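You operate a simulated robot arm through the tools that you are given. There is no shell and no other tool. Be economical: measure what you need, move in short steps, check, and stop when the job is done.

The job below is to be done with a simulated two-armed robot. You get a single attempt, and the scene is never put back.

JOB
Lift the weight off the stack, push the top two book blocks back in line and put the weight back.
Fine: stand the weight on the small green mat meanwhile.

The check looks at the end state, three seconds after you hand in, the way a careful person would. Anything else that was tipped, shoved, dropped, spilled or broken makes it a failure.

ROBOT AND FRAMES
Two 7-joint arms with two-finger parallel grippers on one trunk, on a base that drives. Base frame: it is fixed to the floor where the robot stands at the start and does not move with it; the origin is under the middle of the robot, x ahead of it, y to its left, z up; the surface under the hand at the start is at about z = 93.5. Readings come in cm, degrees, newtons and seconds.
The left shoulder is at the start at [7, 17.7, 121.6], the right one opposite. With the tool pointing down near the work surface each hand reaches from about 30 to 74 cm from the robot's upright axis, wherever it stands, measured 20 degrees to its own side. Places, roughly: book block (15x21x3 cm) [80, 0, 120]; small green mat [80, 10, 90]; wooden board (17x24x2 cm) [70, 0, 120]. Payload 3.43 kg a hand.
Tool frame (each hand has its own): the origin (TCP) lies between the finger pads and is the grasp point; the fingertips stand 3 cm ahead of it; z points along the fingers, y is the line along which they close. The gripper opens to 9.4 cm. The fingers are 2.8 cm wide and 1 cm thick; the gripper's body (5 by 9.6 cm) begins 5.5 cm behind the TCP.
Orientation is that of the tool frame in the base frame, as [roll, pitch, yaw] about the fixed x, y, z axes, in that order (R = Rz(yaw) Ry(pitch) Rx(roll)). With the fingers straight down and closing along the base's y, the tool's x points along the base's -x, its y along +y and its z along -z.

CONTROLS
- The arms move only by the tool step_arm. It takes "left_plan", "right_plan" or both (then of equal length, played together; a hand with none holds still); each is a list of rows, each a list of 7 numbers: the shift along the tool's x, y, z in cm, then the turn, a rotation vector about the tool's x, y, z in rad, then the opening, from 0 (shut) to 1 (fully open). In form: [[dx, dy, dz, ax, ay, az, grip], ...]. A call has 1 to 12 rows; each row shifts and turns the commanded pose from where the row before left it, along the tool's axes as they then stand. A row lasts 0.2 s, in which the tool goes at most 5 cm and 8.6 degrees; a call with a longer step from one row to the next is refused whole, and so is a gripper value outside its range. A pose out of reach is approached as far as the arm can. The call stops where the force on the tool passes 40 N (or 10 N more than at its start, if that is more) or the arm is blocked; 0.2 s more then pass. Each finger travels about 15.3 cm/s and halts on what it meets, pressing with about 21 N; the grip force reading is that of the motor and also rises with nothing between the fingers. The clock runs only during rows and for 0.2 s after the last one: add rows that do not move to give the fingers time. It gives the time, the measured TCP pose, the force on the tool (base axes), the opening and the grip force at its end, in the units of the frame above (readings bear some noise), with the torque about the TCP (base axes, N m) and any sound that the robot's microphone picked up.
- Cameras (640 x 400 px; columns grow to the right, rows downward): "scene" is now at [13.45, 1.57, 155.5]; the picture's right is [0.06, -1.00, 0.00], its down [-0.56, -0.03, -0.83] and it looks along [0.82, 0.05, -0.56] (base axes); focal length 214 px, centre (320, 200). "left" rides on the left gripper at [7.6, -1.4, -10.3] in its tool frame; the picture's right is [0.18, 0.98, 0.00], its down [-0.75, 0.14, -0.64] and it looks along [-0.63, 0.12, 0.77] (tool axes); focal length 243 px, centre (320, 200). "right" rides on the right gripper at [7.6, 1.4, -10.3] in its tool frame; the picture's right is [-0.18, 0.98, 0.00], its down [-0.75, -0.14, -0.64] and it looks along [-0.63, -0.12, 0.77] (tool axes); focal length 243 px, centre (320, 200). There is no depth. A picture from a camera that has moved, and an enlarged one, comes with that camera's place and axes in the base frame and with its lens. The place of the scene camera against the robot may be out by one fixed shift of up to 2.5 cm in any direction.
- capture(camera): a new picture of that camera. No time passes.
- move_column(by): slides the trunk up (or, below 0, down) by that many cm; the arms and the scene camera ride with it, the base frame stays. It gives what a move gives, with no picture.
- drive_base(legs): drives the robot by 1 to 6 legs, each [ahead, turn to the left] in cm and degrees, along the robot's own axes; the way and the turn of a leg run together, so that a leg with both is an arc; at most 150 cm and 180 degrees a leg. The arms and the cameras ride along, it lands a little off, and it stops where it bumps. It gives what a move gives.
- turn_head(pan, tilt): turns the head with the scene camera to pan (to the left, within 86 degrees either way) and tilt (down, from -29 to 69), counted from straight ahead of the robot. It gives what a move gives.
- inspect(camera, box): a new picture of the part [left, top, right, bottom] of that camera's present view, enlarged. No time passes.
- finish_job(): hands the job in; it is judged then, once.

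Work in short steps. Places have to be worked out from the pictures, the camera data and where the tool is seen: move nearer, look again, correct. Check each grasp and each placing, and mend what went wrong. You have 120 turns and 88 pictures in all, those below and enlarged ones among them. Open the grippers and draw the arms clear of the work before you hand the job in, unless the task says otherwise; then end with one line.

The tools are called after "Request:" as a command line: name --argument value ..., lists and objects as JSON in quotes. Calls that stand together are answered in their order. step_arm: Moves the arms, as the interface text tells. Its arguments: {"type":"object","properties":{"left_plan":{"type":"array"},"right_plan":{"type":"array"}},"required":[]} The other tools are called the same way: move_column (by) slides the trunk up or down; drive_base (legs) drives the base; turn_head (pan, tilt) turns the head that bears the scene camera; capture (camera) takes a picture; inspect (camera, box) takes an enlarged picture of a part of a camera's view; finish_job () hands the job in.

At the start:

```text
t: 0.0
left_tool_pos: [54.69, 22.57, 141.77]
left_ee_rot: [-179.9, 0.1, 179.9]
left_wrist_force: [0.5, -0.3, -0.2]
left_ft_torque: [0.04, 0.02, -0.01]
left_gripper_width: 9.39
left_grasp_force: 0.3
right_tool_pos: [40.36, -13.25, 137.38]
right_ee_rot: [-179.9, 0.1, 179.9]
right_wrist_force: [-0.1, 0.5, 0.6]
right_ft_torque: [0.0, -0.02, 0.03]
right_gripper_width: 9.4
right_grasp_force: 0.0
trunk travel left (down, up): [-79.6, 4.4]
robot x, y, heading: [0.21, -0.17, 0.0]
head pan, tilt: [3.5, 34.4]
```

scene: 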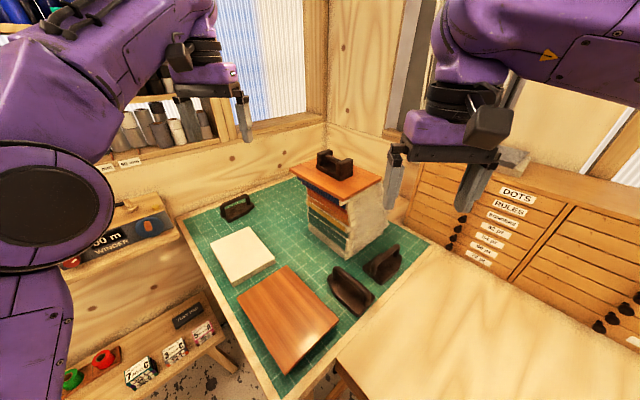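
right: 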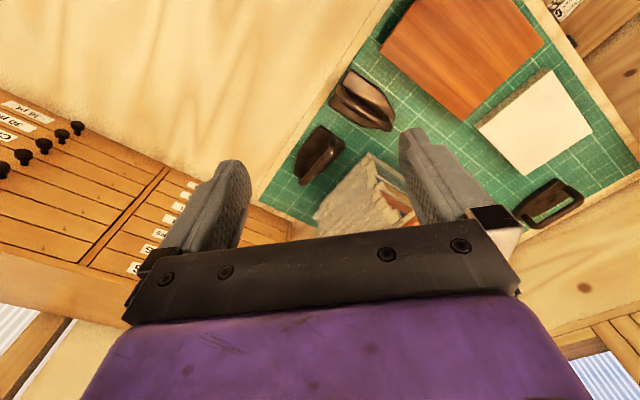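
left: 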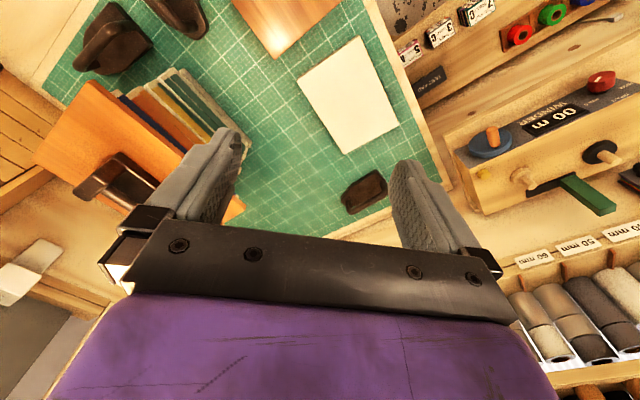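

The stack with a board and a black weight on top stands at the far side of a green cutting mat. I look at it enlarged.

Request:
inspect --camera "scene" --box '[260, 120, 440, 300]'

Request:
inspect --camera "left" --box '[20, 60, 260, 220]'

Request:
inspect --camera "scene" --box '[160, 170, 440, 390]'

```text
2.22 times, centred on (350, 210) of scene
camera zoom: at [13.45, 1.57, 155.5], right [0.06, -1.0, 0.0], down [-0.56, -0.03, -0.83], along [0.82, 0.05, -0.56], focal length 477 px, centre (253, 178)
```

zoom: 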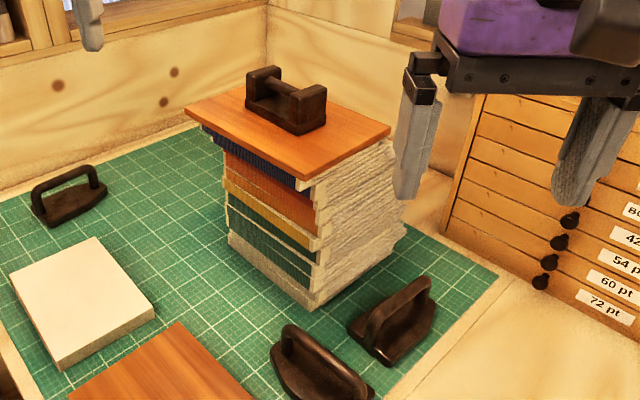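

```text
2.50 times, centred on (140, 140) of left
camera zoom: at [47.01, 21.22, 152.03], right [-0.18, 0.98, 0.0], down [0.75, 0.14, 0.64], along [0.63, 0.12, -0.77], focal length 606 px, centre (770, 350)
```

zoom: 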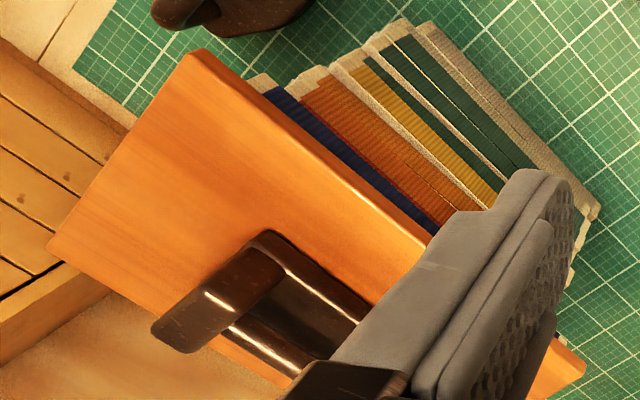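

```text
1.82 times, centred on (300, 280) of scene
camera zoom: at [13.45, 1.57, 155.5], right [0.06, -1.0, 0.0], down [-0.56, -0.03, -0.83], along [0.82, 0.05, -0.56], focal length 390 px, centre (356, 54)
```

zoom: 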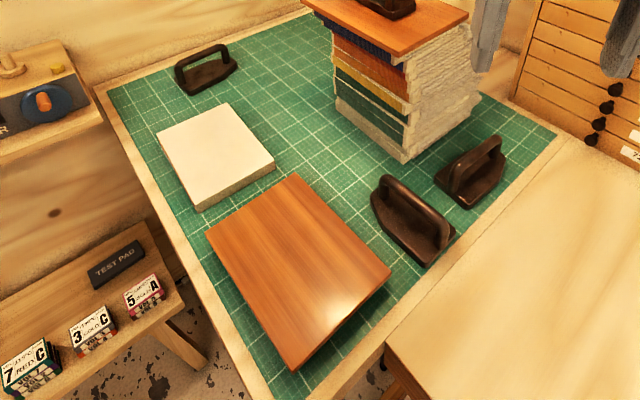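

The board top seems to be near z≈122, centred about (73,0), its long side about 45° to x, and the blue blocks below it stick out toward the left-front. I lower and turn the left hand, to look at the spine face from the side.

Request:
step_arm --left_plan '[[0, 0, 3, 0, 0, 0.128, 1], [0, 0, 3, 0, 0, 0.128, 1], [0, 0, 3, 0, 0, 0.128, 1], [0, 0, 3, 0, 0, 0.128, 1], [0, 0, 3, 0, 0, 0.128, 1], [0, 0, 3, 0, 0, 0.128, 1], [2, 0, 3, 0, -0.13, 0, 1], [2, 0, 1, 0, -0.13, 0, 1], [1, 0, 1, 0, -0.13, 0, 1], [0, 0, 0, 0, 0, 0, 1]]'

Request:
capture --camera "left"

```text
t: 2.2
left_tool_pos: [51.53, 25.74, 118.24]
left_ee_rot: [179.9, 22.4, 135.7]
left_wrist_force: [-0.3, 0.2, 0.4]
left_ft_torque: [0.01, -0.01, 0.03]
left_gripper_width: 9.42
left_grasp_force: 0.0
right_tool_pos: [40.24, -13.13, 137.45]
right_ee_rot: [179.9, 0.1, 179.8]
right_wrist_force: [-0.1, 0.3, 0.0]
right_ft_torque: [-0.01, -0.02, 0.0]
right_gripper_width: 9.41
right_grasp_force: 0.0
trunk travel left (down, up): [-79.6, 4.4]
robot x, y, heading: [0.07, 0.15, -0.2]
head pan, tilt: [3.5, 34.4]
```

```text
81 pictures are left
camera left: at [42.59, 32.46, 124.78], right [0.56, 0.82, -0.07], down [0.42, -0.21, 0.88], along [0.71, -0.52, -0.47], focal length 243 px, centre (320, 200)
```

left: 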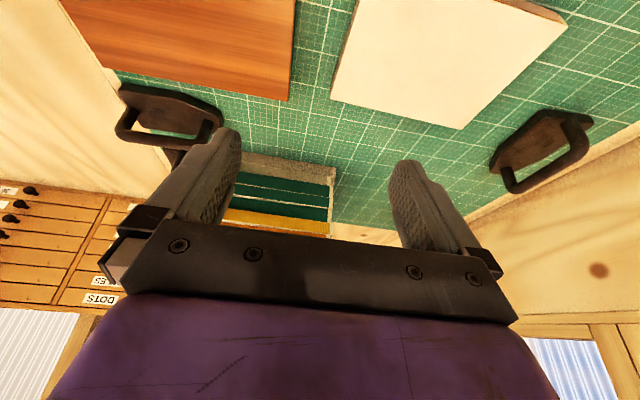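

The picture is upside down, and the gripper hides the higher part of the stack. Tilting the hand further forward moves the stack into the free part of the picture.

Request:
step_arm --left_plan '[[0, 0, 0, 0, -0.14, 0, 1], [0, 0, 0, 0, -0.14, 0, 1], [0, 0, 0, 0, -0.14, 0, 1], [0, 0, 0, 0, 0, 0, 1]]'

Request:
capture --camera "left"

```text
t: 3.2
left_tool_pos: [51.45, 25.78, 118.17]
left_ee_rot: [179.8, 46.5, 135.8]
left_wrist_force: [-0.2, -0.4, 1.0]
left_ft_torque: [0.01, -0.02, -0.02]
left_gripper_width: 9.4
left_grasp_force: 0.1
right_tool_pos: [40.4, -13.28, 137.33]
right_ee_rot: [179.9, 0.1, 179.8]
right_wrist_force: [-0.2, -1.1, 0.1]
right_ft_torque: [0.0, 0.02, 0.02]
right_gripper_width: 9.41
right_grasp_force: 0.0
trunk travel left (down, up): [-79.6, 4.4]
robot x, y, heading: [0.03, 0.06, 0.1]
head pan, tilt: [3.5, 34.4]
```

```text
80 pictures are left
camera left: at [41.3, 33.64, 119.8], right [0.59, 0.79, -0.13], down [0.13, 0.06, 0.99], along [0.79, -0.6, -0.07], focal length 243 px, centre (320, 200)
```

left: 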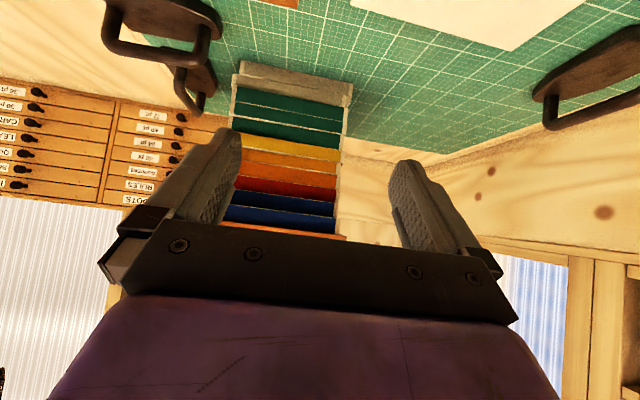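

Now the whole spine face shows: pale, two green, yellow, orange, red, two blue, board. I enlarge it.

Request:
inspect --camera "left" --box '[200, 50, 380, 250]'

```text
2.00 times, centred on (290, 150) of left
camera zoom: at [41.3, 33.64, 119.8], right [0.59, 0.79, -0.13], down [0.13, 0.06, 0.99], along [0.79, -0.6, -0.07], focal length 485 px, centre (380, 300)
```

zoom: 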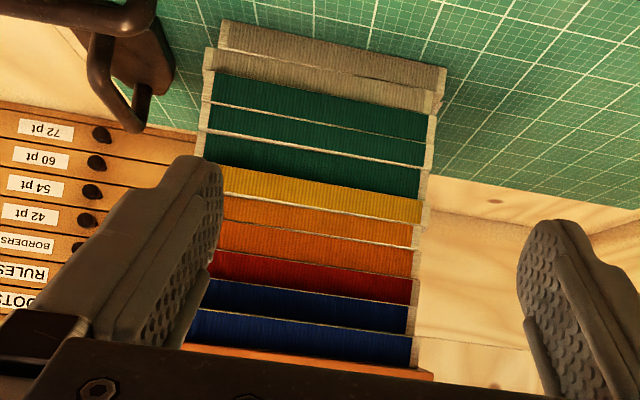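

To see by how much the top blocks stand out, I need to look along the spines. I bring the right hand into a mirrored pose at the head face.

Request:
step_arm --right_plan '[[-2, -2.7, 3.6, 0, 0, 0, 1], [-2, -2.7, 3.6, 0, 0, 0, 1], [-2, -2.7, 3.6, 0, 0, 0, 1], [-2, -2.7, 3.6, 0, 0, 0, 1], [-2, -2.7, 3.6, 0, 0, 0, 1], [0, 0, 0, 0, 0, -0.13, 1], [0, 0, 0, 0, 0, -0.13, 1], [0, 0, 0, 0, 0, -0.13, 1], [0, 0, 0, 0, 0, -0.13, 1], [0, 0, 0, 0, 0, -0.13, 1], [0, 0, 0, 0, 0, -0.13, 1]]'

Request:
step_arm --right_plan '[[0, 0, 0, 0, -0.135, 0, 1], [0, 0, 0, 0, -0.135, 0, 1], [0, 0, 0, 0, -0.135, 0, 1], [0, 0, 0, 0, -0.135, 0, 1], [0, 0, 0, 0, -0.135, 0, 1], [0, 0, 0, 0, -0.135, 0, 1], [0, 0, 0, 0, 0, 0, 1]]'

Request:
capture --camera "right"

```text
t: 5.6
left_tool_pos: [51.52, 25.73, 118.22]
left_ee_rot: [179.7, 46.4, 135.8]
left_wrist_force: [-0.2, -0.2, 0.4]
left_ft_torque: [-0.01, 0.02, -0.01]
left_gripper_width: 9.43
left_grasp_force: 0.1
right_tool_pos: [50.41, -26.74, 119.42]
right_ee_rot: [-180.0, 0.0, -135.2]
right_wrist_force: [0.1, 0.4, 0.6]
right_ft_torque: [-0.04, 0.0, -0.02]
right_gripper_width: 9.39
right_grasp_force: 0.1
trunk travel left (down, up): [-79.6, 4.4]
robot x, y, heading: [0.39, 0.01, 0.3]
head pan, tilt: [3.5, 34.4]
```

```text
t: 7.2
left_tool_pos: [51.51, 25.82, 118.12]
left_ee_rot: [179.8, 46.5, 135.7]
left_wrist_force: [-0.2, 0.1, 0.1]
left_ft_torque: [0.0, -0.04, -0.02]
left_gripper_width: 9.4
left_grasp_force: 0.2
right_tool_pos: [50.26, -26.73, 119.31]
right_ee_rot: [-179.9, 46.6, -135.3]
right_wrist_force: [0.2, 0.5, 0.1]
right_ft_torque: [0.0, 0.05, 0.02]
right_gripper_width: 9.39
right_grasp_force: 0.0
trunk travel left (down, up): [-79.6, 4.4]
robot x, y, heading: [0.13, -0.16, 0.2]
head pan, tilt: [3.5, 34.4]
```

```text
78 pictures are left
camera right: at [40.31, -34.59, 120.82], right [-0.6, 0.79, 0.13], down [0.14, -0.06, 0.99], along [0.79, 0.61, -0.07], focal length 243 px, centre (320, 200)
```

right: 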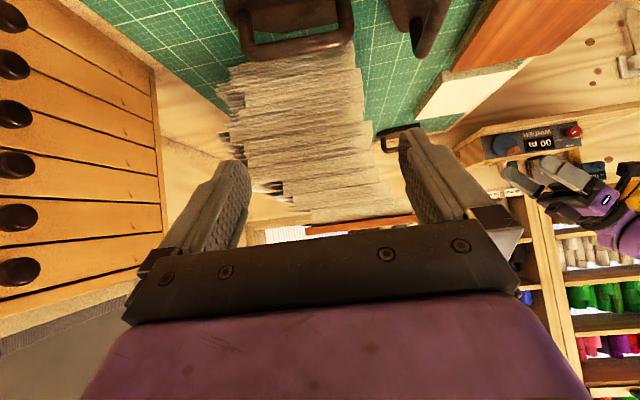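

Request:
inspect --camera "right" --box '[200, 40, 430, 250]'

```text
1.90 times, centred on (315, 145) of right
camera zoom: at [40.31, -34.59, 120.82], right [-0.6, 0.79, 0.13], down [0.14, -0.06, 0.99], along [0.79, 0.61, -0.07], focal length 462 px, centre (330, 305)
```

zoom: 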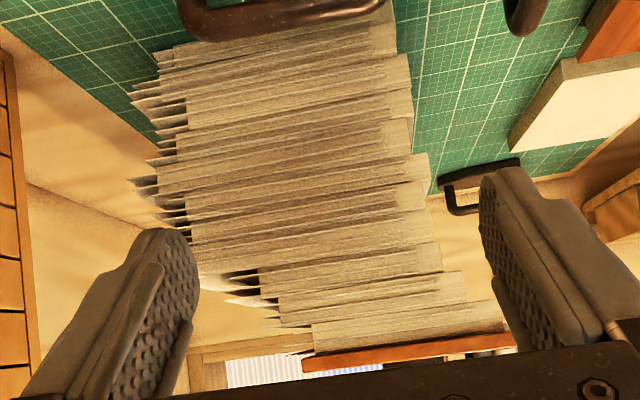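

Reading the head face: layers below are within about ±0.5 cm, the second blue block stands out ≈2 cm and the top blue ≈5 cm on the spine side, with the board riding on top. The weight at about (72,-1) is far for a vertical hand, so I check how much room the base has ahead.

Request:
turn_head --pan 0 --tilt 65

Request:
capture --camera "scene"

```text
t: 8.2
left_tool_pos: [51.48, 25.77, 118.28]
left_ee_rot: [179.8, 46.5, 135.9]
left_wrist_force: [-0.7, 0.1, 0.1]
left_ft_torque: [-0.01, -0.02, -0.01]
left_gripper_width: 9.42
left_grasp_force: 0.0
right_tool_pos: [50.36, -26.72, 119.37]
right_ee_rot: [-180.0, 46.5, -135.3]
right_wrist_force: [-0.4, -0.7, 0.1]
right_ft_torque: [0.02, 0.0, -0.03]
right_gripper_width: 9.39
right_grasp_force: 0.0
trunk travel left (down, up): [-79.6, 4.4]
robot x, y, heading: [-0.14, -0.02, -0.1]
head pan, tilt: [0.0, 65.0]
```

```text
76 pictures are left
camera scene: at [10.69, 0.99, 151.43], right [0.0, -1.0, 0.0], down [-0.91, 0.0, -0.42], along [0.42, 0.0, -0.91], focal length 214 px, centre (320, 200)
```

scene: 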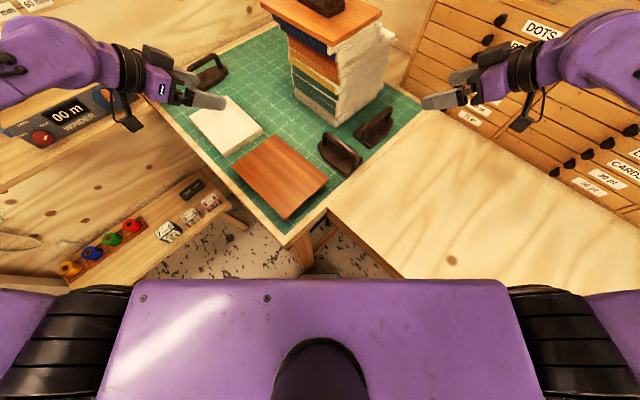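

Little room for the base ahead, so I'll grasp the weight with the right hand tilted forward along the bar direction. I raise the trunk, then raise and bring the right hand nearer above the board for a look at the weight.

Request:
move_column --by 4.3

Request:
turn_head --pan 0 --tilt 38

Request:
step_arm --right_plan '[[2, 0, -4, 0, 0, 0, 1], [2, 0, -4, 0, 0, 0, 1], [2, 0, -4, 0, 0, 0, 1], [2, 0, -4, 0, 0.05, 0, 1], [2, 0, -2, 0, 0.1, 0, 1], [-3, 0, 3, 0, 0, 0, 1], [-3, 0, 3, 0, 0, 0, 1], [-3, 0, 3, 0, 0, 0, 1], [0, 0, 0, 0, 0, 0, 1]]'

Request:
capture --camera "right"

Request:
capture --camera "scene"

```text
t: 9.0
left_tool_pos: [51.47, 25.72, 122.58]
left_ee_rot: [179.8, 46.5, 135.8]
left_wrist_force: [0.0, 0.1, -0.4]
left_ft_torque: [-0.02, -0.03, -0.03]
left_gripper_width: 9.42
left_grasp_force: 0.1
right_tool_pos: [50.24, -26.75, 123.62]
right_ee_rot: [180.0, 46.5, -135.3]
right_wrist_force: [0.3, 0.4, 0.4]
right_ft_torque: [-0.05, -0.02, -0.01]
right_gripper_width: 9.41
right_grasp_force: 0.0
trunk travel left (down, up): [-83.9, 0.1]
robot x, y, heading: [0.38, -0.53, 0.1]
head pan, tilt: [0.0, 65.0]
```

```text
t: 9.9
left_tool_pos: [51.55, 25.78, 122.56]
left_ee_rot: [179.8, 46.5, 135.8]
left_wrist_force: [0.4, -1.0, 0.0]
left_ft_torque: [0.0, -0.02, -0.01]
left_gripper_width: 9.4
left_grasp_force: 0.1
right_tool_pos: [50.3, -26.64, 123.69]
right_ee_rot: [-179.9, 46.5, -135.3]
right_wrist_force: [-0.4, 0.2, -0.4]
right_ft_torque: [0.0, -0.01, -0.01]
right_gripper_width: 9.39
right_grasp_force: 0.1
trunk travel left (down, up): [-83.9, 0.1]
robot x, y, heading: [0.06, -0.16, 0.2]
head pan, tilt: [0.0, 38.0]
```

```text
t: 11.9
left_tool_pos: [51.47, 25.7, 122.57]
left_ee_rot: [179.8, 46.4, 135.8]
left_wrist_force: [0.0, 0.4, -0.5]
left_ft_torque: [-0.02, 0.02, -0.02]
left_gripper_width: 9.37
left_grasp_force: 0.2
right_tool_pos: [45.14, -31.87, 127.34]
right_ee_rot: [-179.8, 37.9, -135.3]
right_wrist_force: [0.1, -0.5, 0.5]
right_ft_torque: [0.03, 0.0, 0.0]
right_gripper_width: 9.4
right_grasp_force: 0.1
trunk travel left (down, up): [-83.9, 0.1]
robot x, y, heading: [0.17, -0.13, -0.1]
head pan, tilt: [0.0, 38.0]
```

```text
75 pictures are left
camera right: at [35.31, -39.51, 130.56], right [-0.59, 0.8, 0.11], down [0.24, 0.04, 0.97], along [0.77, 0.6, -0.22], focal length 243 px, centre (320, 200)
```

right: 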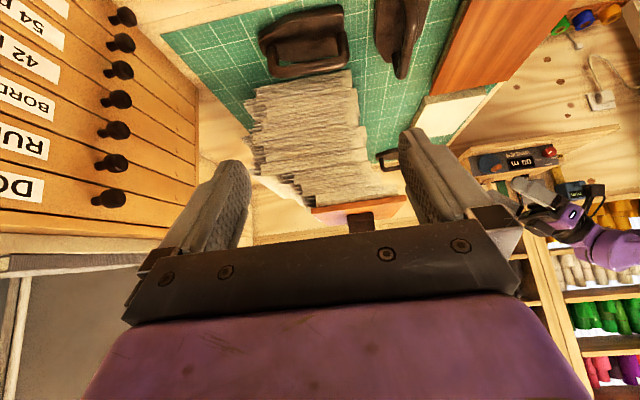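

```text
74 pictures are left
camera scene: at [13.21, 1.01, 159.25], right [0.0, -1.0, 0.0], down [-0.62, 0.0, -0.79], along [0.79, 0.0, -0.62], focal length 214 px, centre (320, 200)
```

scene: 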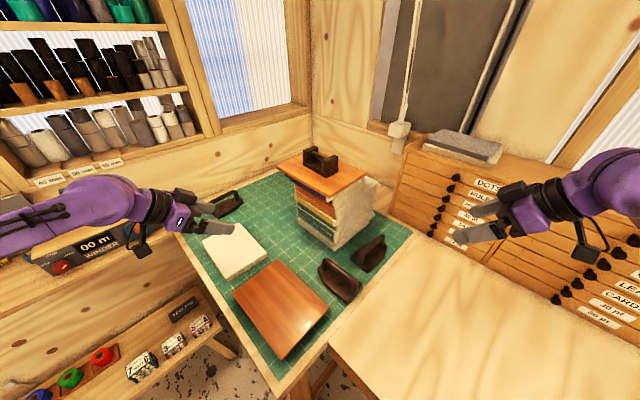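

I mistook the sign of the tilted tool x. Corrected: up first, then forward toward the board.

Request:
step_arm --right_plan '[[-2.45, 0, -3.15, 0, 0, 0, 1], [-2.45, 0, -3.15, 0, 0, 0, 1], [-2.45, 0, -3.15, 0, 0, 0, 1], [-2.45, 0, -3.15, 0, 0, 0, 1], [-3.4, 0, 2.7, 0, 0, 0, 1], [-3.4, 0, 2.7, 0, 0, 0, 1], [-3.4, 0, 2.7, 0, 0, 0, 1], [-3.4, 0, 2.7, 0, 0, 0, 1], [-3.4, 0, 2.7, 0, 0, 0, 1], [0, 0, 0, 0, 0, 0, 1]]'

Request:
capture --camera "right"

Request:
inspect --camera "scene" --box '[270, 130, 390, 230]'

```text
t: 14.1
left_tool_pos: [51.29, 25.77, 122.56]
left_ee_rot: [179.7, 46.3, 135.6]
left_wrist_force: [-0.1, 0.3, 0.0]
left_ft_torque: [-0.02, 0.03, -0.02]
left_gripper_width: 9.4
left_grasp_force: 0.1
right_tool_pos: [60.7, -16.65, 143.26]
right_ee_rot: [179.9, 38.0, -135.4]
right_wrist_force: [-0.1, -0.5, -0.5]
right_ft_torque: [-0.01, -0.03, 0.0]
right_gripper_width: 9.41
right_grasp_force: 0.1
trunk travel left (down, up): [-83.9, 0.1]
robot x, y, heading: [-0.22, -0.2, 0.1]
head pan, tilt: [0.0, 38.0]
```

```text
73 pictures are left
camera right: at [50.91, -24.36, 146.58], right [-0.59, 0.8, 0.11], down [0.24, 0.04, 0.97], along [0.77, 0.6, -0.22], focal length 243 px, centre (320, 200)
```

right: 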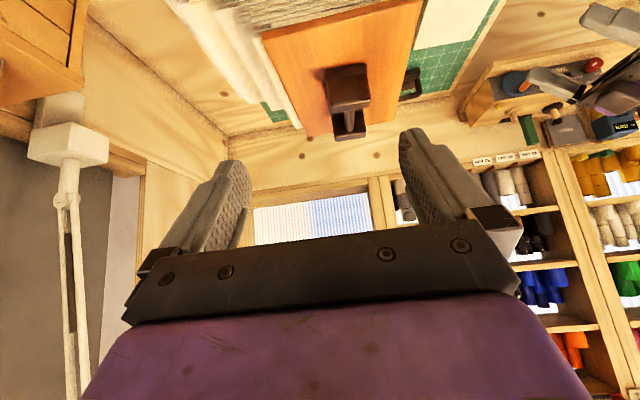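

```text
4.00 times, centred on (330, 180) of scene
camera zoom: at [13.14, 0.93, 159.26], right [0.0, -1.0, 0.0], down [-0.62, 0.0, -0.79], along [0.79, 0.0, -0.62], focal length 858 px, centre (280, 280)
```

zoom: 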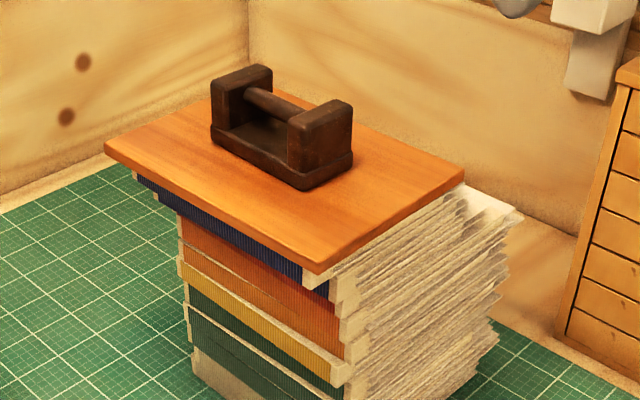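

The weight is a base plate with two posts and a round bar along the board's long axis; the two views agree on the bar centre ≈(73, 0), bar z≈127. I go to a hover above it with tilt reduced to 30°.

Request:
step_arm --right_plan '[[0, 0, 0, 0, 0.138, -0.03, 1], [-2.37, 0.53, 2.71, 0, 0, 0, 1], [-2.37, 0.53, 2.71, 0, 0, 0, 1], [-2.37, 0.53, 2.71, 0, 0, 0, 1], [-2.37, 0.53, 2.71, 0, 0, 0, 1], [-2.37, 0.53, 2.71, 0, 0, 0, 1], [-2.37, 0.53, 2.71, 0, 0, 0, 1], [0, 0, 0, 0, 0, 0, 1]]'

Request:
capture --camera "right"

Request:
inspect --camera "scene" --box '[270, 110, 390, 210]'

```text
t: 15.9
left_tool_pos: [51.41, 25.72, 122.5]
left_ee_rot: [179.8, 46.5, 135.9]
left_wrist_force: [0.3, -0.4, -0.3]
left_ft_torque: [-0.01, -0.03, -0.01]
left_gripper_width: 9.37
left_grasp_force: 0.1
right_tool_pos: [69.0, -2.03, 134.2]
right_ee_rot: [-178.8, 29.8, -133.4]
right_wrist_force: [-0.8, 0.0, -0.3]
right_ft_torque: [-0.03, 0.0, 0.01]
right_gripper_width: 9.4
right_grasp_force: 0.1
right hand out of reach, approached as far as the arm can: row 5, 6, 7
trunk travel left (down, up): [-83.9, 0.1]
robot x, y, heading: [-0.1, -0.0, 0.1]
head pan, tilt: [0.0, 38.0]
```

```text
71 pictures are left
camera right: at [59.73, -9.54, 139.3], right [-0.6, 0.8, 0.08], down [0.32, 0.15, 0.93], along [0.73, 0.58, -0.35], focal length 243 px, centre (320, 200)
```

right: 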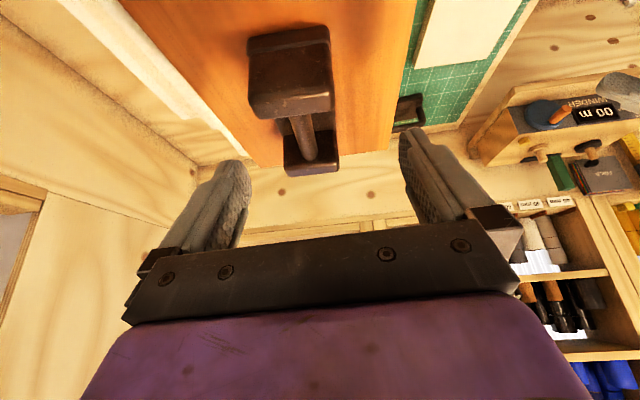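

```text
4.00 times, centred on (330, 160) of scene
camera zoom: at [13.24, 0.99, 159.25], right [0.0, -1.0, 0.0], down [-0.62, 0.0, -0.79], along [0.79, 0.0, -0.62], focal length 858 px, centre (280, 360)
```

zoom: 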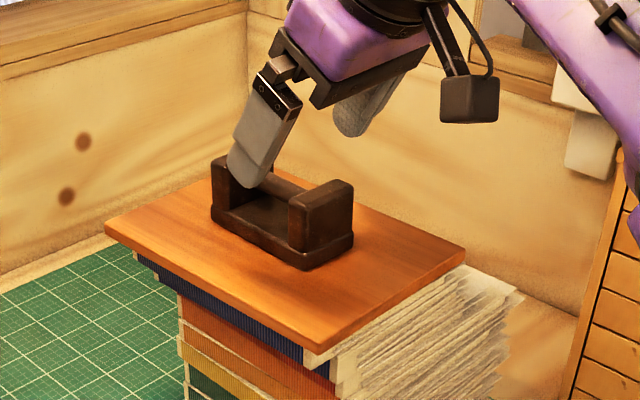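

The 30° tilt falls a few cm short, so I go back to a steeper lean (about 43°), which brings the wrist nearer.

Request:
step_arm --right_plan '[[0, 0, 0, 0, -0.12, 0, 1], [0, 0, 0, 0, -0.12, 0, 1], [0, 0, 0, 0, 0, 0, 1], [0, 0, 0, 0, 0, 0, 1]]'

```text
t: 16.9
left_tool_pos: [51.56, 25.91, 122.57]
left_ee_rot: [179.7, 46.5, 135.8]
left_wrist_force: [-0.2, -0.2, -0.1]
left_ft_torque: [0.0, 0.02, 0.0]
left_gripper_width: 9.39
left_grasp_force: 0.1
right_tool_pos: [68.89, -2.03, 134.35]
right_ee_rot: [-178.6, 43.6, -133.0]
right_wrist_force: [0.5, 0.7, 0.2]
right_ft_torque: [0.05, 0.0, 0.0]
right_gripper_width: 9.39
right_grasp_force: 0.1
trunk travel left (down, up): [-83.9, 0.1]
robot x, y, heading: [-0.05, -0.35, -0.0]
head pan, tilt: [0.0, 38.0]
```

Commanded pose follows the reached one. I shift forward 3.3 and sideways -1.6 to be over the bar.

Request:
step_arm --right_plan '[[-1.2, -0.8, 1.13, 0.02, 0, 0.02, 1], [-1.2, -0.8, 1.13, 0, 0, 0, 1], [0, 0, 0, 0, 0, 0, 1]]'

Request:
capture --camera "right"

Request:
inspect --camera "scene" --box '[270, 110, 390, 210]'

```text
t: 17.7
left_tool_pos: [51.53, 25.76, 122.68]
left_ee_rot: [179.7, 46.5, 135.8]
left_wrist_force: [-0.5, 0.2, 0.5]
left_ft_torque: [0.04, -0.04, 0.02]
left_gripper_width: 9.4
left_grasp_force: 0.0
right_tool_pos: [72.23, -0.89, 134.31]
right_ee_rot: [-178.6, 43.9, -134.7]
right_wrist_force: [-0.2, -0.7, 0.6]
right_ft_torque: [0.05, -0.01, -0.04]
right_gripper_width: 9.41
right_grasp_force: 0.0
trunk travel left (down, up): [-83.9, 0.1]
robot x, y, heading: [-0.04, 0.04, 0.1]
head pan, tilt: [0.0, 38.0]
```

```text
69 pictures are left
camera right: at [62.27, -8.66, 136.29], right [-0.59, 0.8, 0.11], down [0.16, -0.02, 0.99], along [0.79, 0.6, -0.11], focal length 243 px, centre (320, 200)
```

right: 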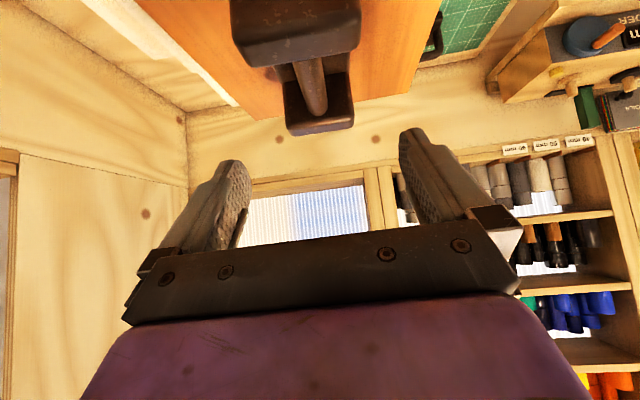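

```text
4.00 times, centred on (330, 160) of scene
camera zoom: at [13.13, 0.94, 159.26], right [0.0, -1.0, 0.0], down [-0.62, 0.0, -0.79], along [0.79, 0.0, -0.62], focal length 858 px, centre (280, 360)
```

zoom: 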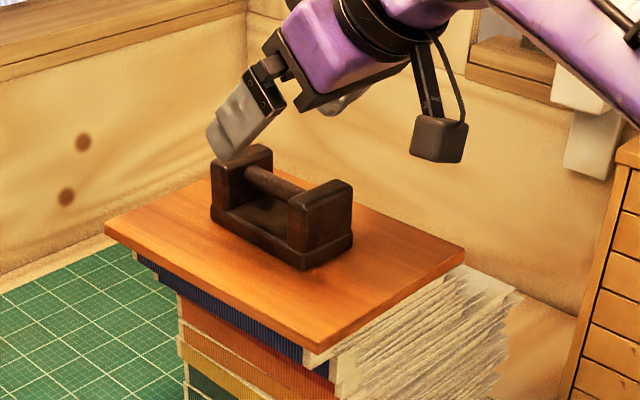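

The bar runs about 0.3 cm to the hand's -y side and its middle ≈2 cm ahead. I descend to TCP z≈128.5 straddling the bar.

Request:
step_arm --right_plan '[[-0.87, -0.3, 0.83, 0, 0, 0, 1], [1, 0, 1.05, 0, 0, 0, 1], [1, 0, 1.05, 0, 0, 0, 1], [1, 0, 1.05, 0, 0, 0, 1], [1, 0, 1.05, 0, 0, 0, 1], [0, 0, 0, 0, 0, 0, 1]]'

Request:
capture --camera "right"

Request:
inspect --camera "scene" --box '[270, 110, 390, 210]'

```text
t: 19.1
left_tool_pos: [51.38, 25.78, 122.58]
left_ee_rot: [179.8, 46.5, 135.8]
left_wrist_force: [-0.9, 0.3, 0.1]
left_ft_torque: [0.03, -0.03, -0.01]
left_gripper_width: 9.39
left_grasp_force: 0.1
right_tool_pos: [73.26, -0.38, 128.39]
right_ee_rot: [-178.6, 43.8, -134.6]
right_wrist_force: [0.6, -0.3, -0.9]
right_ft_torque: [-0.04, 0.0, 0.03]
right_gripper_width: 9.41
right_grasp_force: 0.0
right hand out of reach, approached as far as the arm can: row 1
trunk travel left (down, up): [-83.9, 0.1]
robot x, y, heading: [-0.32, 0.29, -0.0]
head pan, tilt: [0.0, 38.0]
```

```text
67 pictures are left
camera right: at [63.27, -8.2, 130.44], right [-0.59, 0.8, 0.11], down [0.16, -0.02, 0.99], along [0.79, 0.6, -0.12], focal length 243 px, centre (320, 200)
```

right: 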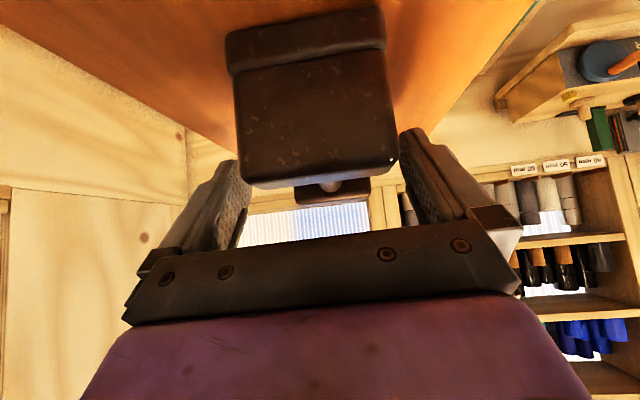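

```text
4.00 times, centred on (330, 160) of scene
camera zoom: at [13.22, 1.02, 159.25], right [0.0, -1.0, 0.0], down [-0.62, 0.0, -0.79], along [0.79, 0.0, -0.62], focal length 858 px, centre (280, 360)
```

zoom: 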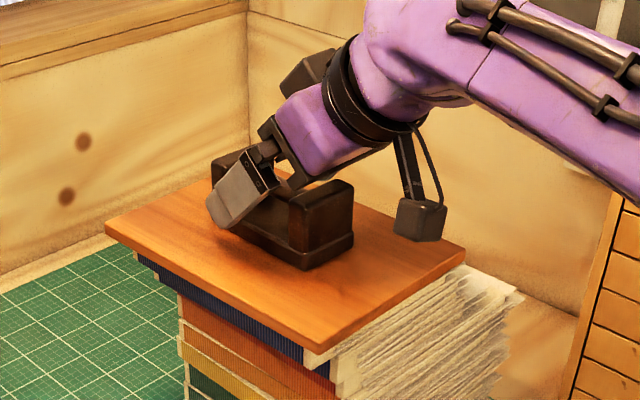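

Fingers straddle the weight, laterally centred. I nudge 0.6 cm forward to centre them in the gap between posts, then close gently in steps.

Request:
step_arm --right_plan '[[-0.43, 0, 0.41, 0, 0, 0, 1], [0, 0, 0, 0, 0, 0, 0.7], [0, 0, 0, 0, 0, 0, 0.45], [0, 0, 0, 0, 0, 0, 0.3], [0, 0, 0, 0, 0, 0, 0.15], [0, 0, 0, 0, 0, 0, 0], [0, 0, 0, 0, 0, 0, 0], [0, 0, 0, 0, 0, 0, 0]]'

Request:
capture --camera "right"

Request:
inspect --camera "scene" --box '[270, 110, 390, 210]'

```text
t: 20.9
left_tool_pos: [51.58, 25.81, 122.5]
left_ee_rot: [180.0, 46.5, 135.8]
left_wrist_force: [-0.6, -0.5, -0.3]
left_ft_torque: [0.0, 0.03, 0.01]
left_gripper_width: 9.4
left_grasp_force: 0.0
right_tool_pos: [73.61, 0.08, 128.5]
right_ee_rot: [-178.7, 43.7, -134.6]
right_wrist_force: [-1.4, 0.9, -0.6]
right_ft_torque: [0.17, 0.01, 0.01]
right_gripper_width: 5.29
right_grasp_force: 20.7
trunk travel left (down, up): [-83.9, 0.1]
robot x, y, heading: [-0.24, 0.23, -0.2]
head pan, tilt: [0.0, 38.0]
```

```text
65 pictures are left
camera right: at [63.69, -7.76, 130.41], right [-0.59, 0.8, 0.11], down [0.16, -0.02, 0.99], along [0.79, 0.6, -0.12], focal length 243 px, centre (320, 200)
```

right: 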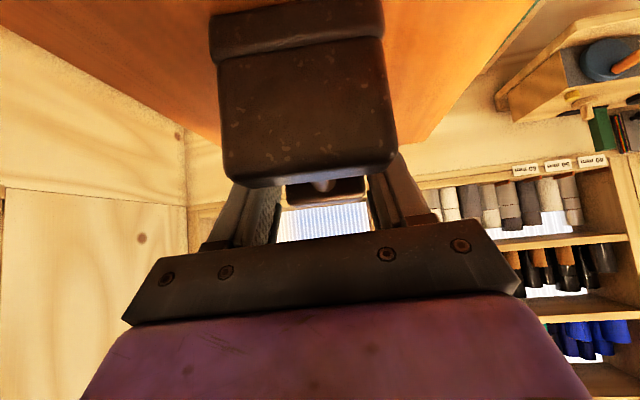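

```text
4.00 times, centred on (330, 160) of scene
camera zoom: at [13.27, 1.12, 159.25], right [0.0, -1.0, 0.0], down [-0.62, 0.0, -0.79], along [0.79, 0.0, -0.62], focal length 858 px, centre (280, 360)
```

zoom: 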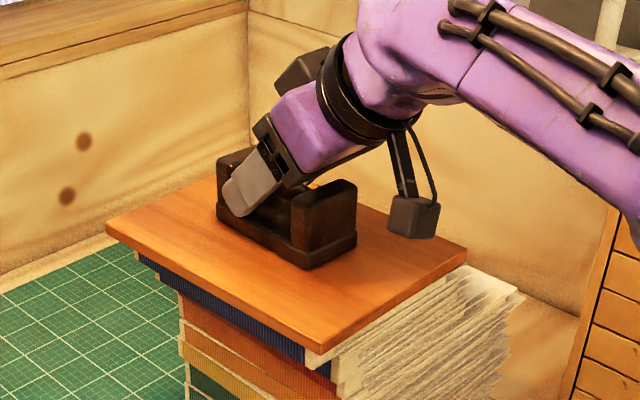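

The fingers halted at 5.3 cm, wider than the bar, so they're on a post, not the bar. I reopen and tilt the left hand up toward the push pose to see the weight from the spine side.

Request:
step_arm --right_plan '[[0, 0, 0, 0, 0, 0, 0.7], [0, 0, 0, 0, 0, 0, 0.85], [0, 0, 0, 0, 0, 0, 0.85], [0, 0, 0, 0, 0, 0, 0.85]]' --left_plan '[[0, 0, 0, 0, -0.14, 0, 1], [0, 0, 0, 0, -0.14, 0, 1], [0, 0, 0, 0, -0.14, 0, 1], [0, 0, 0, 0, 0, 0, 1]]'

Request:
inspect --camera "left" --box '[170, 50, 410, 230]'

```text
t: 21.9
left_tool_pos: [51.53, 25.86, 122.54]
left_ee_rot: [179.5, 70.6, 135.5]
left_wrist_force: [0.3, 0.8, 0.5]
left_ft_torque: [0.01, -0.04, -0.03]
left_gripper_width: 9.41
left_grasp_force: 0.1
right_tool_pos: [73.79, 0.03, 128.3]
right_ee_rot: [-178.8, 43.7, -134.6]
right_wrist_force: [0.2, -0.2, 0.0]
right_ft_torque: [0.02, -0.01, 0.02]
right_gripper_width: 7.99
right_grasp_force: 0.1
trunk travel left (down, up): [-83.9, 0.1]
robot x, y, heading: [0.25, 0.24, 0.2]
head pan, tilt: [0.0, 38.0]
```

```text
2.22 times, centred on (290, 140) of left
camera zoom: at [41.67, 33.35, 118.75], right [0.64, 0.75, -0.17], down [-0.16, 0.35, 0.92], along [0.75, -0.56, 0.34], focal length 539 px, centre (387, 333)
```

zoom: 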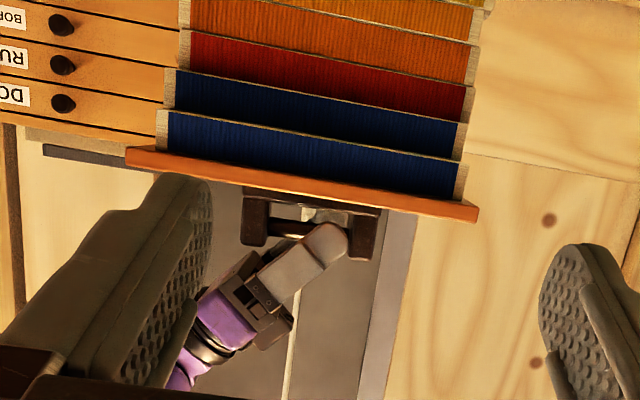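

From the side it's clear: the fingertips sit over the far post and barely at bar height. I move back 1.2 cm and down 0.9 cm (staying open), then look again.

Request:
step_arm --right_plan '[[0.87, 0, -0.83, 0, 0, 0, 0.85], [0.62, 0, 0.65, 0, 0, 0, 0.85], [0, 0, 0, 0, 0, 0, 0.85]]'

Request:
inspect --camera "left" --box '[230, 100, 370, 200]'

```text
t: 22.7
left_tool_pos: [51.55, 25.92, 122.42]
left_ee_rot: [179.8, 70.5, 135.6]
left_wrist_force: [0.5, -0.3, 0.1]
left_ft_torque: [0.02, -0.01, 0.02]
left_gripper_width: 9.42
left_grasp_force: 0.0
right_tool_pos: [72.92, -0.84, 127.49]
right_ee_rot: [-178.7, 43.7, -134.7]
right_wrist_force: [0.4, 1.3, 0.6]
right_ft_torque: [0.0, 0.02, 0.02]
right_gripper_width: 8.0
right_grasp_force: 0.0
trunk travel left (down, up): [-83.9, 0.1]
robot x, y, heading: [0.13, 0.15, 0.1]
head pan, tilt: [0.0, 38.0]
```

```text
4.00 times, centred on (300, 150) of left
camera zoom: at [41.71, 33.42, 118.72], right [0.64, 0.75, -0.17], down [-0.16, 0.35, 0.92], along [0.75, -0.56, 0.34], focal length 970 px, centre (400, 400)
```

zoom: 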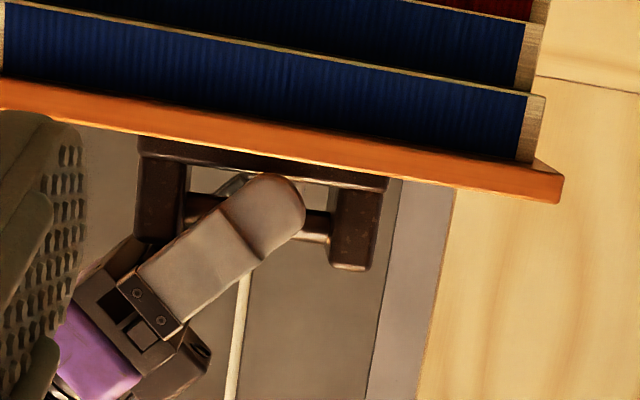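

Now the finger crosses the bar inside the gap. I nudge 0.25 cm forward and close.

Request:
step_arm --right_plan '[[-0.18, 0, 0.17, 0, 0, 0, 0.6], [0, 0, 0, 0, 0, 0, 0.45], [0, 0, 0, 0, 0, 0, 0.3], [0, 0, 0, 0, 0, 0, 0.15], [0, 0, 0, 0, 0, 0, 0], [0, 0, 0, 0, 0, 0, 0], [0, 0, 0, 0, 0, 0, 0]]'

Request:
inspect --camera "left" --box '[230, 100, 370, 200]'

```text
t: 24.3
left_tool_pos: [51.37, 25.7, 122.65]
left_ee_rot: [179.5, 70.6, 135.6]
left_wrist_force: [-0.5, 0.4, 0.3]
left_ft_torque: [-0.02, 0.02, 0.01]
left_gripper_width: 9.4
left_grasp_force: 0.0
right_tool_pos: [72.89, -0.93, 127.41]
right_ee_rot: [-178.6, 43.7, -134.6]
right_wrist_force: [-3.1, -0.8, -0.8]
right_ft_torque: [-0.27, 0.26, -0.07]
right_gripper_width: 5.73
right_grasp_force: 21.3
trunk travel left (down, up): [-83.9, 0.1]
robot x, y, heading: [0.51, -0.08, 0.0]
head pan, tilt: [0.0, 38.0]
```

```text
4.00 times, centred on (300, 150) of left
camera zoom: at [41.6, 33.33, 118.79], right [0.64, 0.75, -0.17], down [-0.16, 0.35, 0.92], along [0.75, -0.56, 0.34], focal length 970 px, centre (400, 400)
```

zoom: 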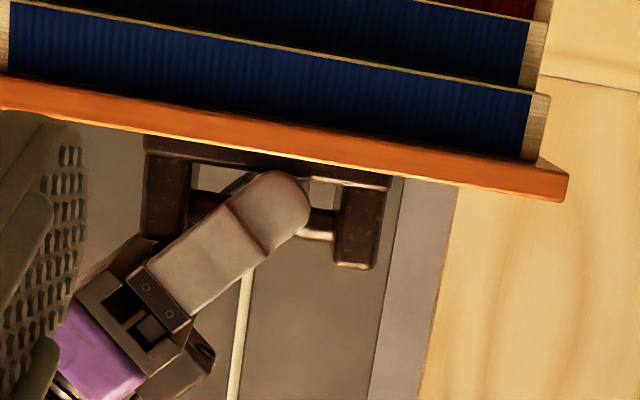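

Halted at 5.7 cm – the tips most likely met the base plate's sides (slightly too low). I open, rise 0.75 cm and close again.

Request:
step_arm --right_plan '[[0, 0, 0, 0, 0, 0, 0.8], [0, 0, 0, 0, 0, 0, 0.8], [-0.54, 0, -0.56, 0, 0, 0, 0.8], [0, 0, 0, 0, 0, 0, 0.6], [0, 0, 0, 0, 0, 0, 0.45], [0, 0, 0, 0, 0, 0, 0.3], [0, 0, 0, 0, 0, 0, 0.15], [0, 0, 0, 0, 0, 0, 0], [0, 0, 0, 0, 0, 0, 0], [0, 0, 0, 0, 0, 0, 0]]'

Request:
inspect --camera "left" --box '[230, 100, 370, 200]'

```text
t: 26.5
left_tool_pos: [51.43, 25.83, 122.54]
left_ee_rot: [179.8, 70.6, 135.6]
left_wrist_force: [-0.8, 0.4, 0.2]
left_ft_torque: [-0.03, -0.02, -0.01]
left_gripper_width: 9.42
left_grasp_force: 0.2
right_tool_pos: [73.06, -0.66, 128.24]
right_ee_rot: [-178.5, 43.7, -134.7]
right_wrist_force: [-3.3, 1.8, 0.4]
right_ft_torque: [0.45, 0.28, 0.07]
right_gripper_width: 3.68
right_grasp_force: 21.1
trunk travel left (down, up): [-83.9, 0.1]
robot x, y, heading: [-0.23, 0.02, -0.0]
head pan, tilt: [0.0, 38.0]
```

```text
4.00 times, centred on (300, 150) of left
camera zoom: at [41.62, 33.43, 118.76], right [0.64, 0.75, -0.17], down [-0.16, 0.35, 0.92], along [0.75, -0.56, 0.34], focal length 970 px, centre (400, 400)
```

zoom: 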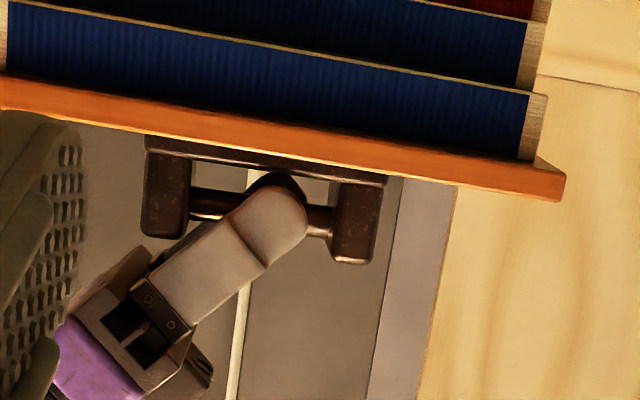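

3.7 cm fits one finger on the bar and the far one still on the plate (the hand is rolled 1.5°). I open, level the roll, rise 0.5 cm and close again.

Request:
step_arm --right_plan '[[0, 0, 0, 0, 0, 0, 0.8], [0, 0, 0, 0, 0, 0, 0.8], [-0.36, 0, -0.38, -0.026, 0, 0, 0.8], [0, 0, 0, 0, 0, 0, 0.6], [0, 0, 0, 0, 0, 0, 0.45], [0, 0, 0, 0, 0, 0, 0.3], [0, 0, 0, 0, 0, 0, 0.15], [0, 0, 0, 0, 0, 0, 0], [0, 0, 0, 0, 0, 0, 0], [0, 0, 0, 0, 0, 0, 0]]'

Request:
inspect --camera "left" --box '[230, 100, 370, 200]'

```text
t: 28.7
left_tool_pos: [51.53, 25.8, 122.57]
left_ee_rot: [179.5, 70.5, 135.4]
left_wrist_force: [0.0, 0.4, 0.4]
left_ft_torque: [0.01, 0.0, 0.01]
left_gripper_width: 9.4
left_grasp_force: 0.1
right_tool_pos: [72.99, -0.79, 128.78]
right_ee_rot: [180.0, 43.8, -134.7]
right_wrist_force: [3.4, -3.9, 5.4]
right_ft_torque: [-0.06, 0.01, -0.09]
right_gripper_width: 1.87
right_grasp_force: 20.9
trunk travel left (down, up): [-83.9, 0.1]
robot x, y, heading: [-0.13, 0.02, 0.2]
head pan, tilt: [0.0, 38.0]
```

```text
4.00 times, centred on (300, 150) of left
camera zoom: at [41.71, 33.28, 118.77], right [0.64, 0.75, -0.17], down [-0.16, 0.35, 0.93], along [0.75, -0.56, 0.34], focal length 970 px, centre (400, 400)
```

zoom: 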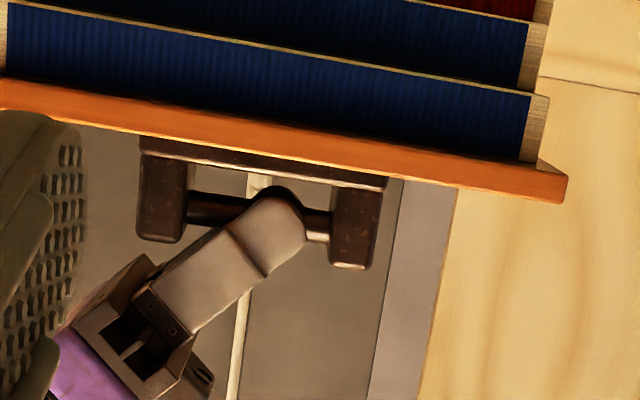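

1.9 cm: the bar is held now. A small lift to check.

Request:
step_arm --right_plan '[[-0.35, 0, -0.36, 0, 0, 0, 0], [-0.35, 0, -0.36, 0, 0, 0, 0], [-0.7, 0, -0.72, 0, 0, 0, 0], [0, 0, 0, 0, 0, 0, 0]]'

Request:
inspect --camera "left" --box '[230, 100, 370, 200]'

```text
t: 29.7
left_tool_pos: [51.62, 25.78, 122.54]
left_ee_rot: [179.7, 70.6, 135.8]
left_wrist_force: [-0.3, -0.6, 0.2]
left_ft_torque: [0.0, 0.0, 0.0]
left_gripper_width: 9.41
left_grasp_force: 0.0
right_tool_pos: [73.19, -0.6, 130.6]
right_ee_rot: [179.8, 43.6, -134.7]
right_wrist_force: [-0.8, 0.3, -12.9]
right_ft_torque: [-0.04, 0.05, -0.02]
right_gripper_width: 1.6
right_grasp_force: 20.8
trunk travel left (down, up): [-83.9, 0.1]
robot x, y, heading: [0.03, 0.01, 0.0]
head pan, tilt: [0.0, 38.0]
```

```text
4.00 times, centred on (300, 150) of left
camera zoom: at [41.85, 33.35, 118.68], right [0.64, 0.75, -0.17], down [-0.16, 0.35, 0.93], along [0.75, -0.56, 0.34], focal length 970 px, centre (400, 400)
```

zoom: 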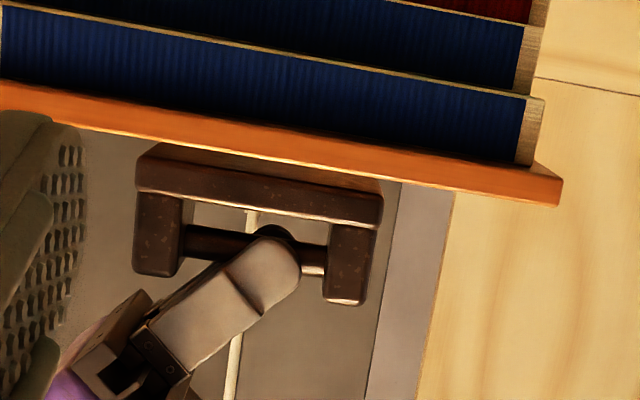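

Lifted, 12.9 N. The width changed 1.87→1.6, so I check that the bar isn't creeping out of the tips.

Request:
step_arm --right_plan '[[0, 0, 0, 0, 0, 0, 0], [0, 0, 0, 0, 0, 0, 0], [0, 0, 0, 0, 0, 0, 0], [0, 0, 0, 0, 0, 0, 0], [0, 0, 0, 0, 0, 0, 0], [0, 0, 0, 0, 0, 0, 0]]'

Request:
inspect --camera "left" --box '[230, 100, 370, 200]'

```text
t: 31.1
left_tool_pos: [51.61, 25.84, 122.45]
left_ee_rot: [179.8, 70.3, 135.9]
left_wrist_force: [-0.3, -0.2, 0.4]
left_ft_torque: [-0.01, 0.0, 0.0]
left_gripper_width: 9.38
left_grasp_force: 0.0
right_tool_pos: [73.34, -0.68, 130.59]
right_ee_rot: [179.7, 43.6, -134.7]
right_wrist_force: [-0.6, 0.0, -13.3]
right_ft_torque: [-0.07, 0.03, 0.02]
right_gripper_width: 1.58
right_grasp_force: 21.0
trunk travel left (down, up): [-83.9, 0.1]
robot x, y, heading: [-0.05, 0.48, -0.1]
head pan, tilt: [0.0, 38.0]
```

```text
4.00 times, centred on (300, 150) of left
camera zoom: at [41.9, 33.37, 118.66], right [0.64, 0.75, -0.17], down [-0.16, 0.35, 0.93], along [0.75, -0.56, 0.34], focal length 970 px, centre (400, 400)
```

zoom: 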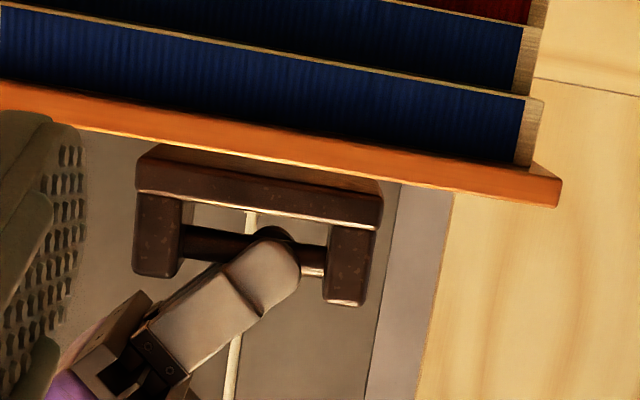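

The hold is stable. Now up a little and sideways 17 cm off the board on the spine side, while the left hand backs off.

Request:
step_arm --right_plan '[[-0.7, 0, -0.72, 0, 0, 0, 0], [-0.7, 0, -0.72, 0, 0, 0, 0], [0, 1, 0, 0, 0, 0, 0], [0, 2, 0, 0, 0, 0, 0], [0, 2, 0, 0, 0, 0, 0], [0, 2, 0, 0, 0, 0, 0], [0, 2, 0, 0, 0, 0, 0], [0, 2, 0, 0, 0, 0, 0], [0, 2, 0, 0, 0, 0, 0], [0, 2, 0, 0, 0, 0, 0], [0, 1.5, 0, 0, 0, 0, 0], [0, 0.5, 0, 0, 0, 0, 0]]' --left_plan '[[0, 0, -1, 0, 0, 0, 1], [0, 0, -1, 0, 0, 0, 1], [0, 0, -1, 0, 0, 0, 1], [0, 0, -1, 0, 0, 0, 1], [0, 0, -1, 0, 0, 0, 1], [0, 0, -1, 0, 0, 0, 1], [0, 0, -1, 0, 0, 0, 1], [0, 0, -1, 0, 0, 0, 1], [0, 0, 0, 0, 0, 0, 1], [0, 0, 0, 0, 0, 0, 1], [0, 0, 0, 0, 0, 0, 1], [0, 0, 0, 0, 0, 0, 1]]'

Request:
capture --camera "scene"

Request:
capture --camera "right"

```text
t: 33.7
left_tool_pos: [46.27, 31.16, 125.17]
left_ee_rot: [179.9, 70.5, 135.7]
left_wrist_force: [-0.1, 0.5, -0.6]
left_ft_torque: [0.01, -0.01, 0.02]
left_gripper_width: 9.38
left_grasp_force: 0.1
right_tool_pos: [61.17, 11.33, 132.63]
right_ee_rot: [179.7, 43.6, -134.7]
right_wrist_force: [1.0, 0.1, -12.9]
right_ft_torque: [-0.02, 0.04, -0.02]
right_gripper_width: 1.59
right_grasp_force: 21.0
trunk travel left (down, up): [-83.9, 0.1]
robot x, y, heading: [-0.14, -0.05, 0.0]
head pan, tilt: [0.0, 38.0]
```

```text
56 pictures are left
camera scene: at [13.52, 1.09, 159.22], right [0.0, -1.0, 0.0], down [-0.62, 0.0, -0.79], along [0.79, 0.0, -0.62], focal length 214 px, centre (320, 200)
```

scene: 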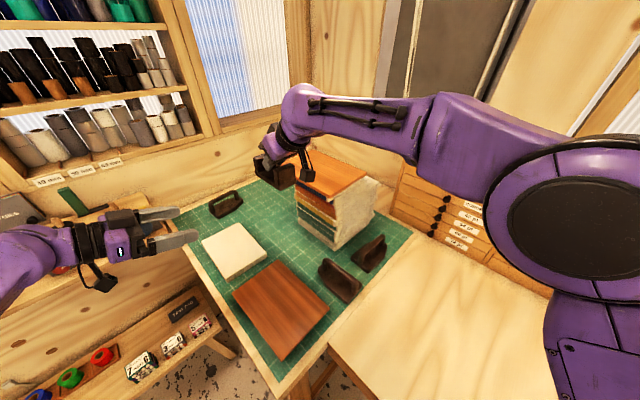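

```text
55 pictures are left
camera right: at [51.35, 3.3, 134.67], right [-0.61, 0.78, 0.13], down [0.17, -0.03, 0.98], along [0.78, 0.62, -0.12], focal length 243 px, centre (320, 200)
```

right: 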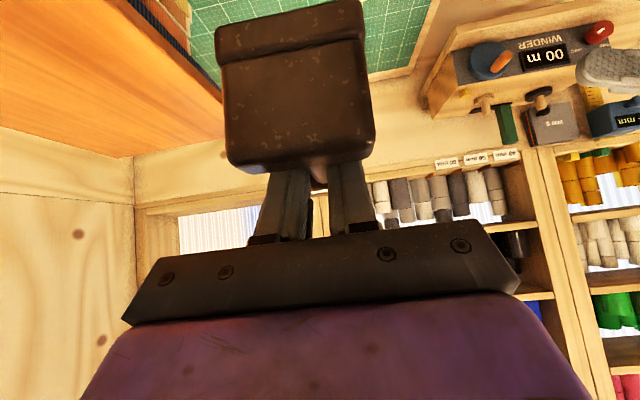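

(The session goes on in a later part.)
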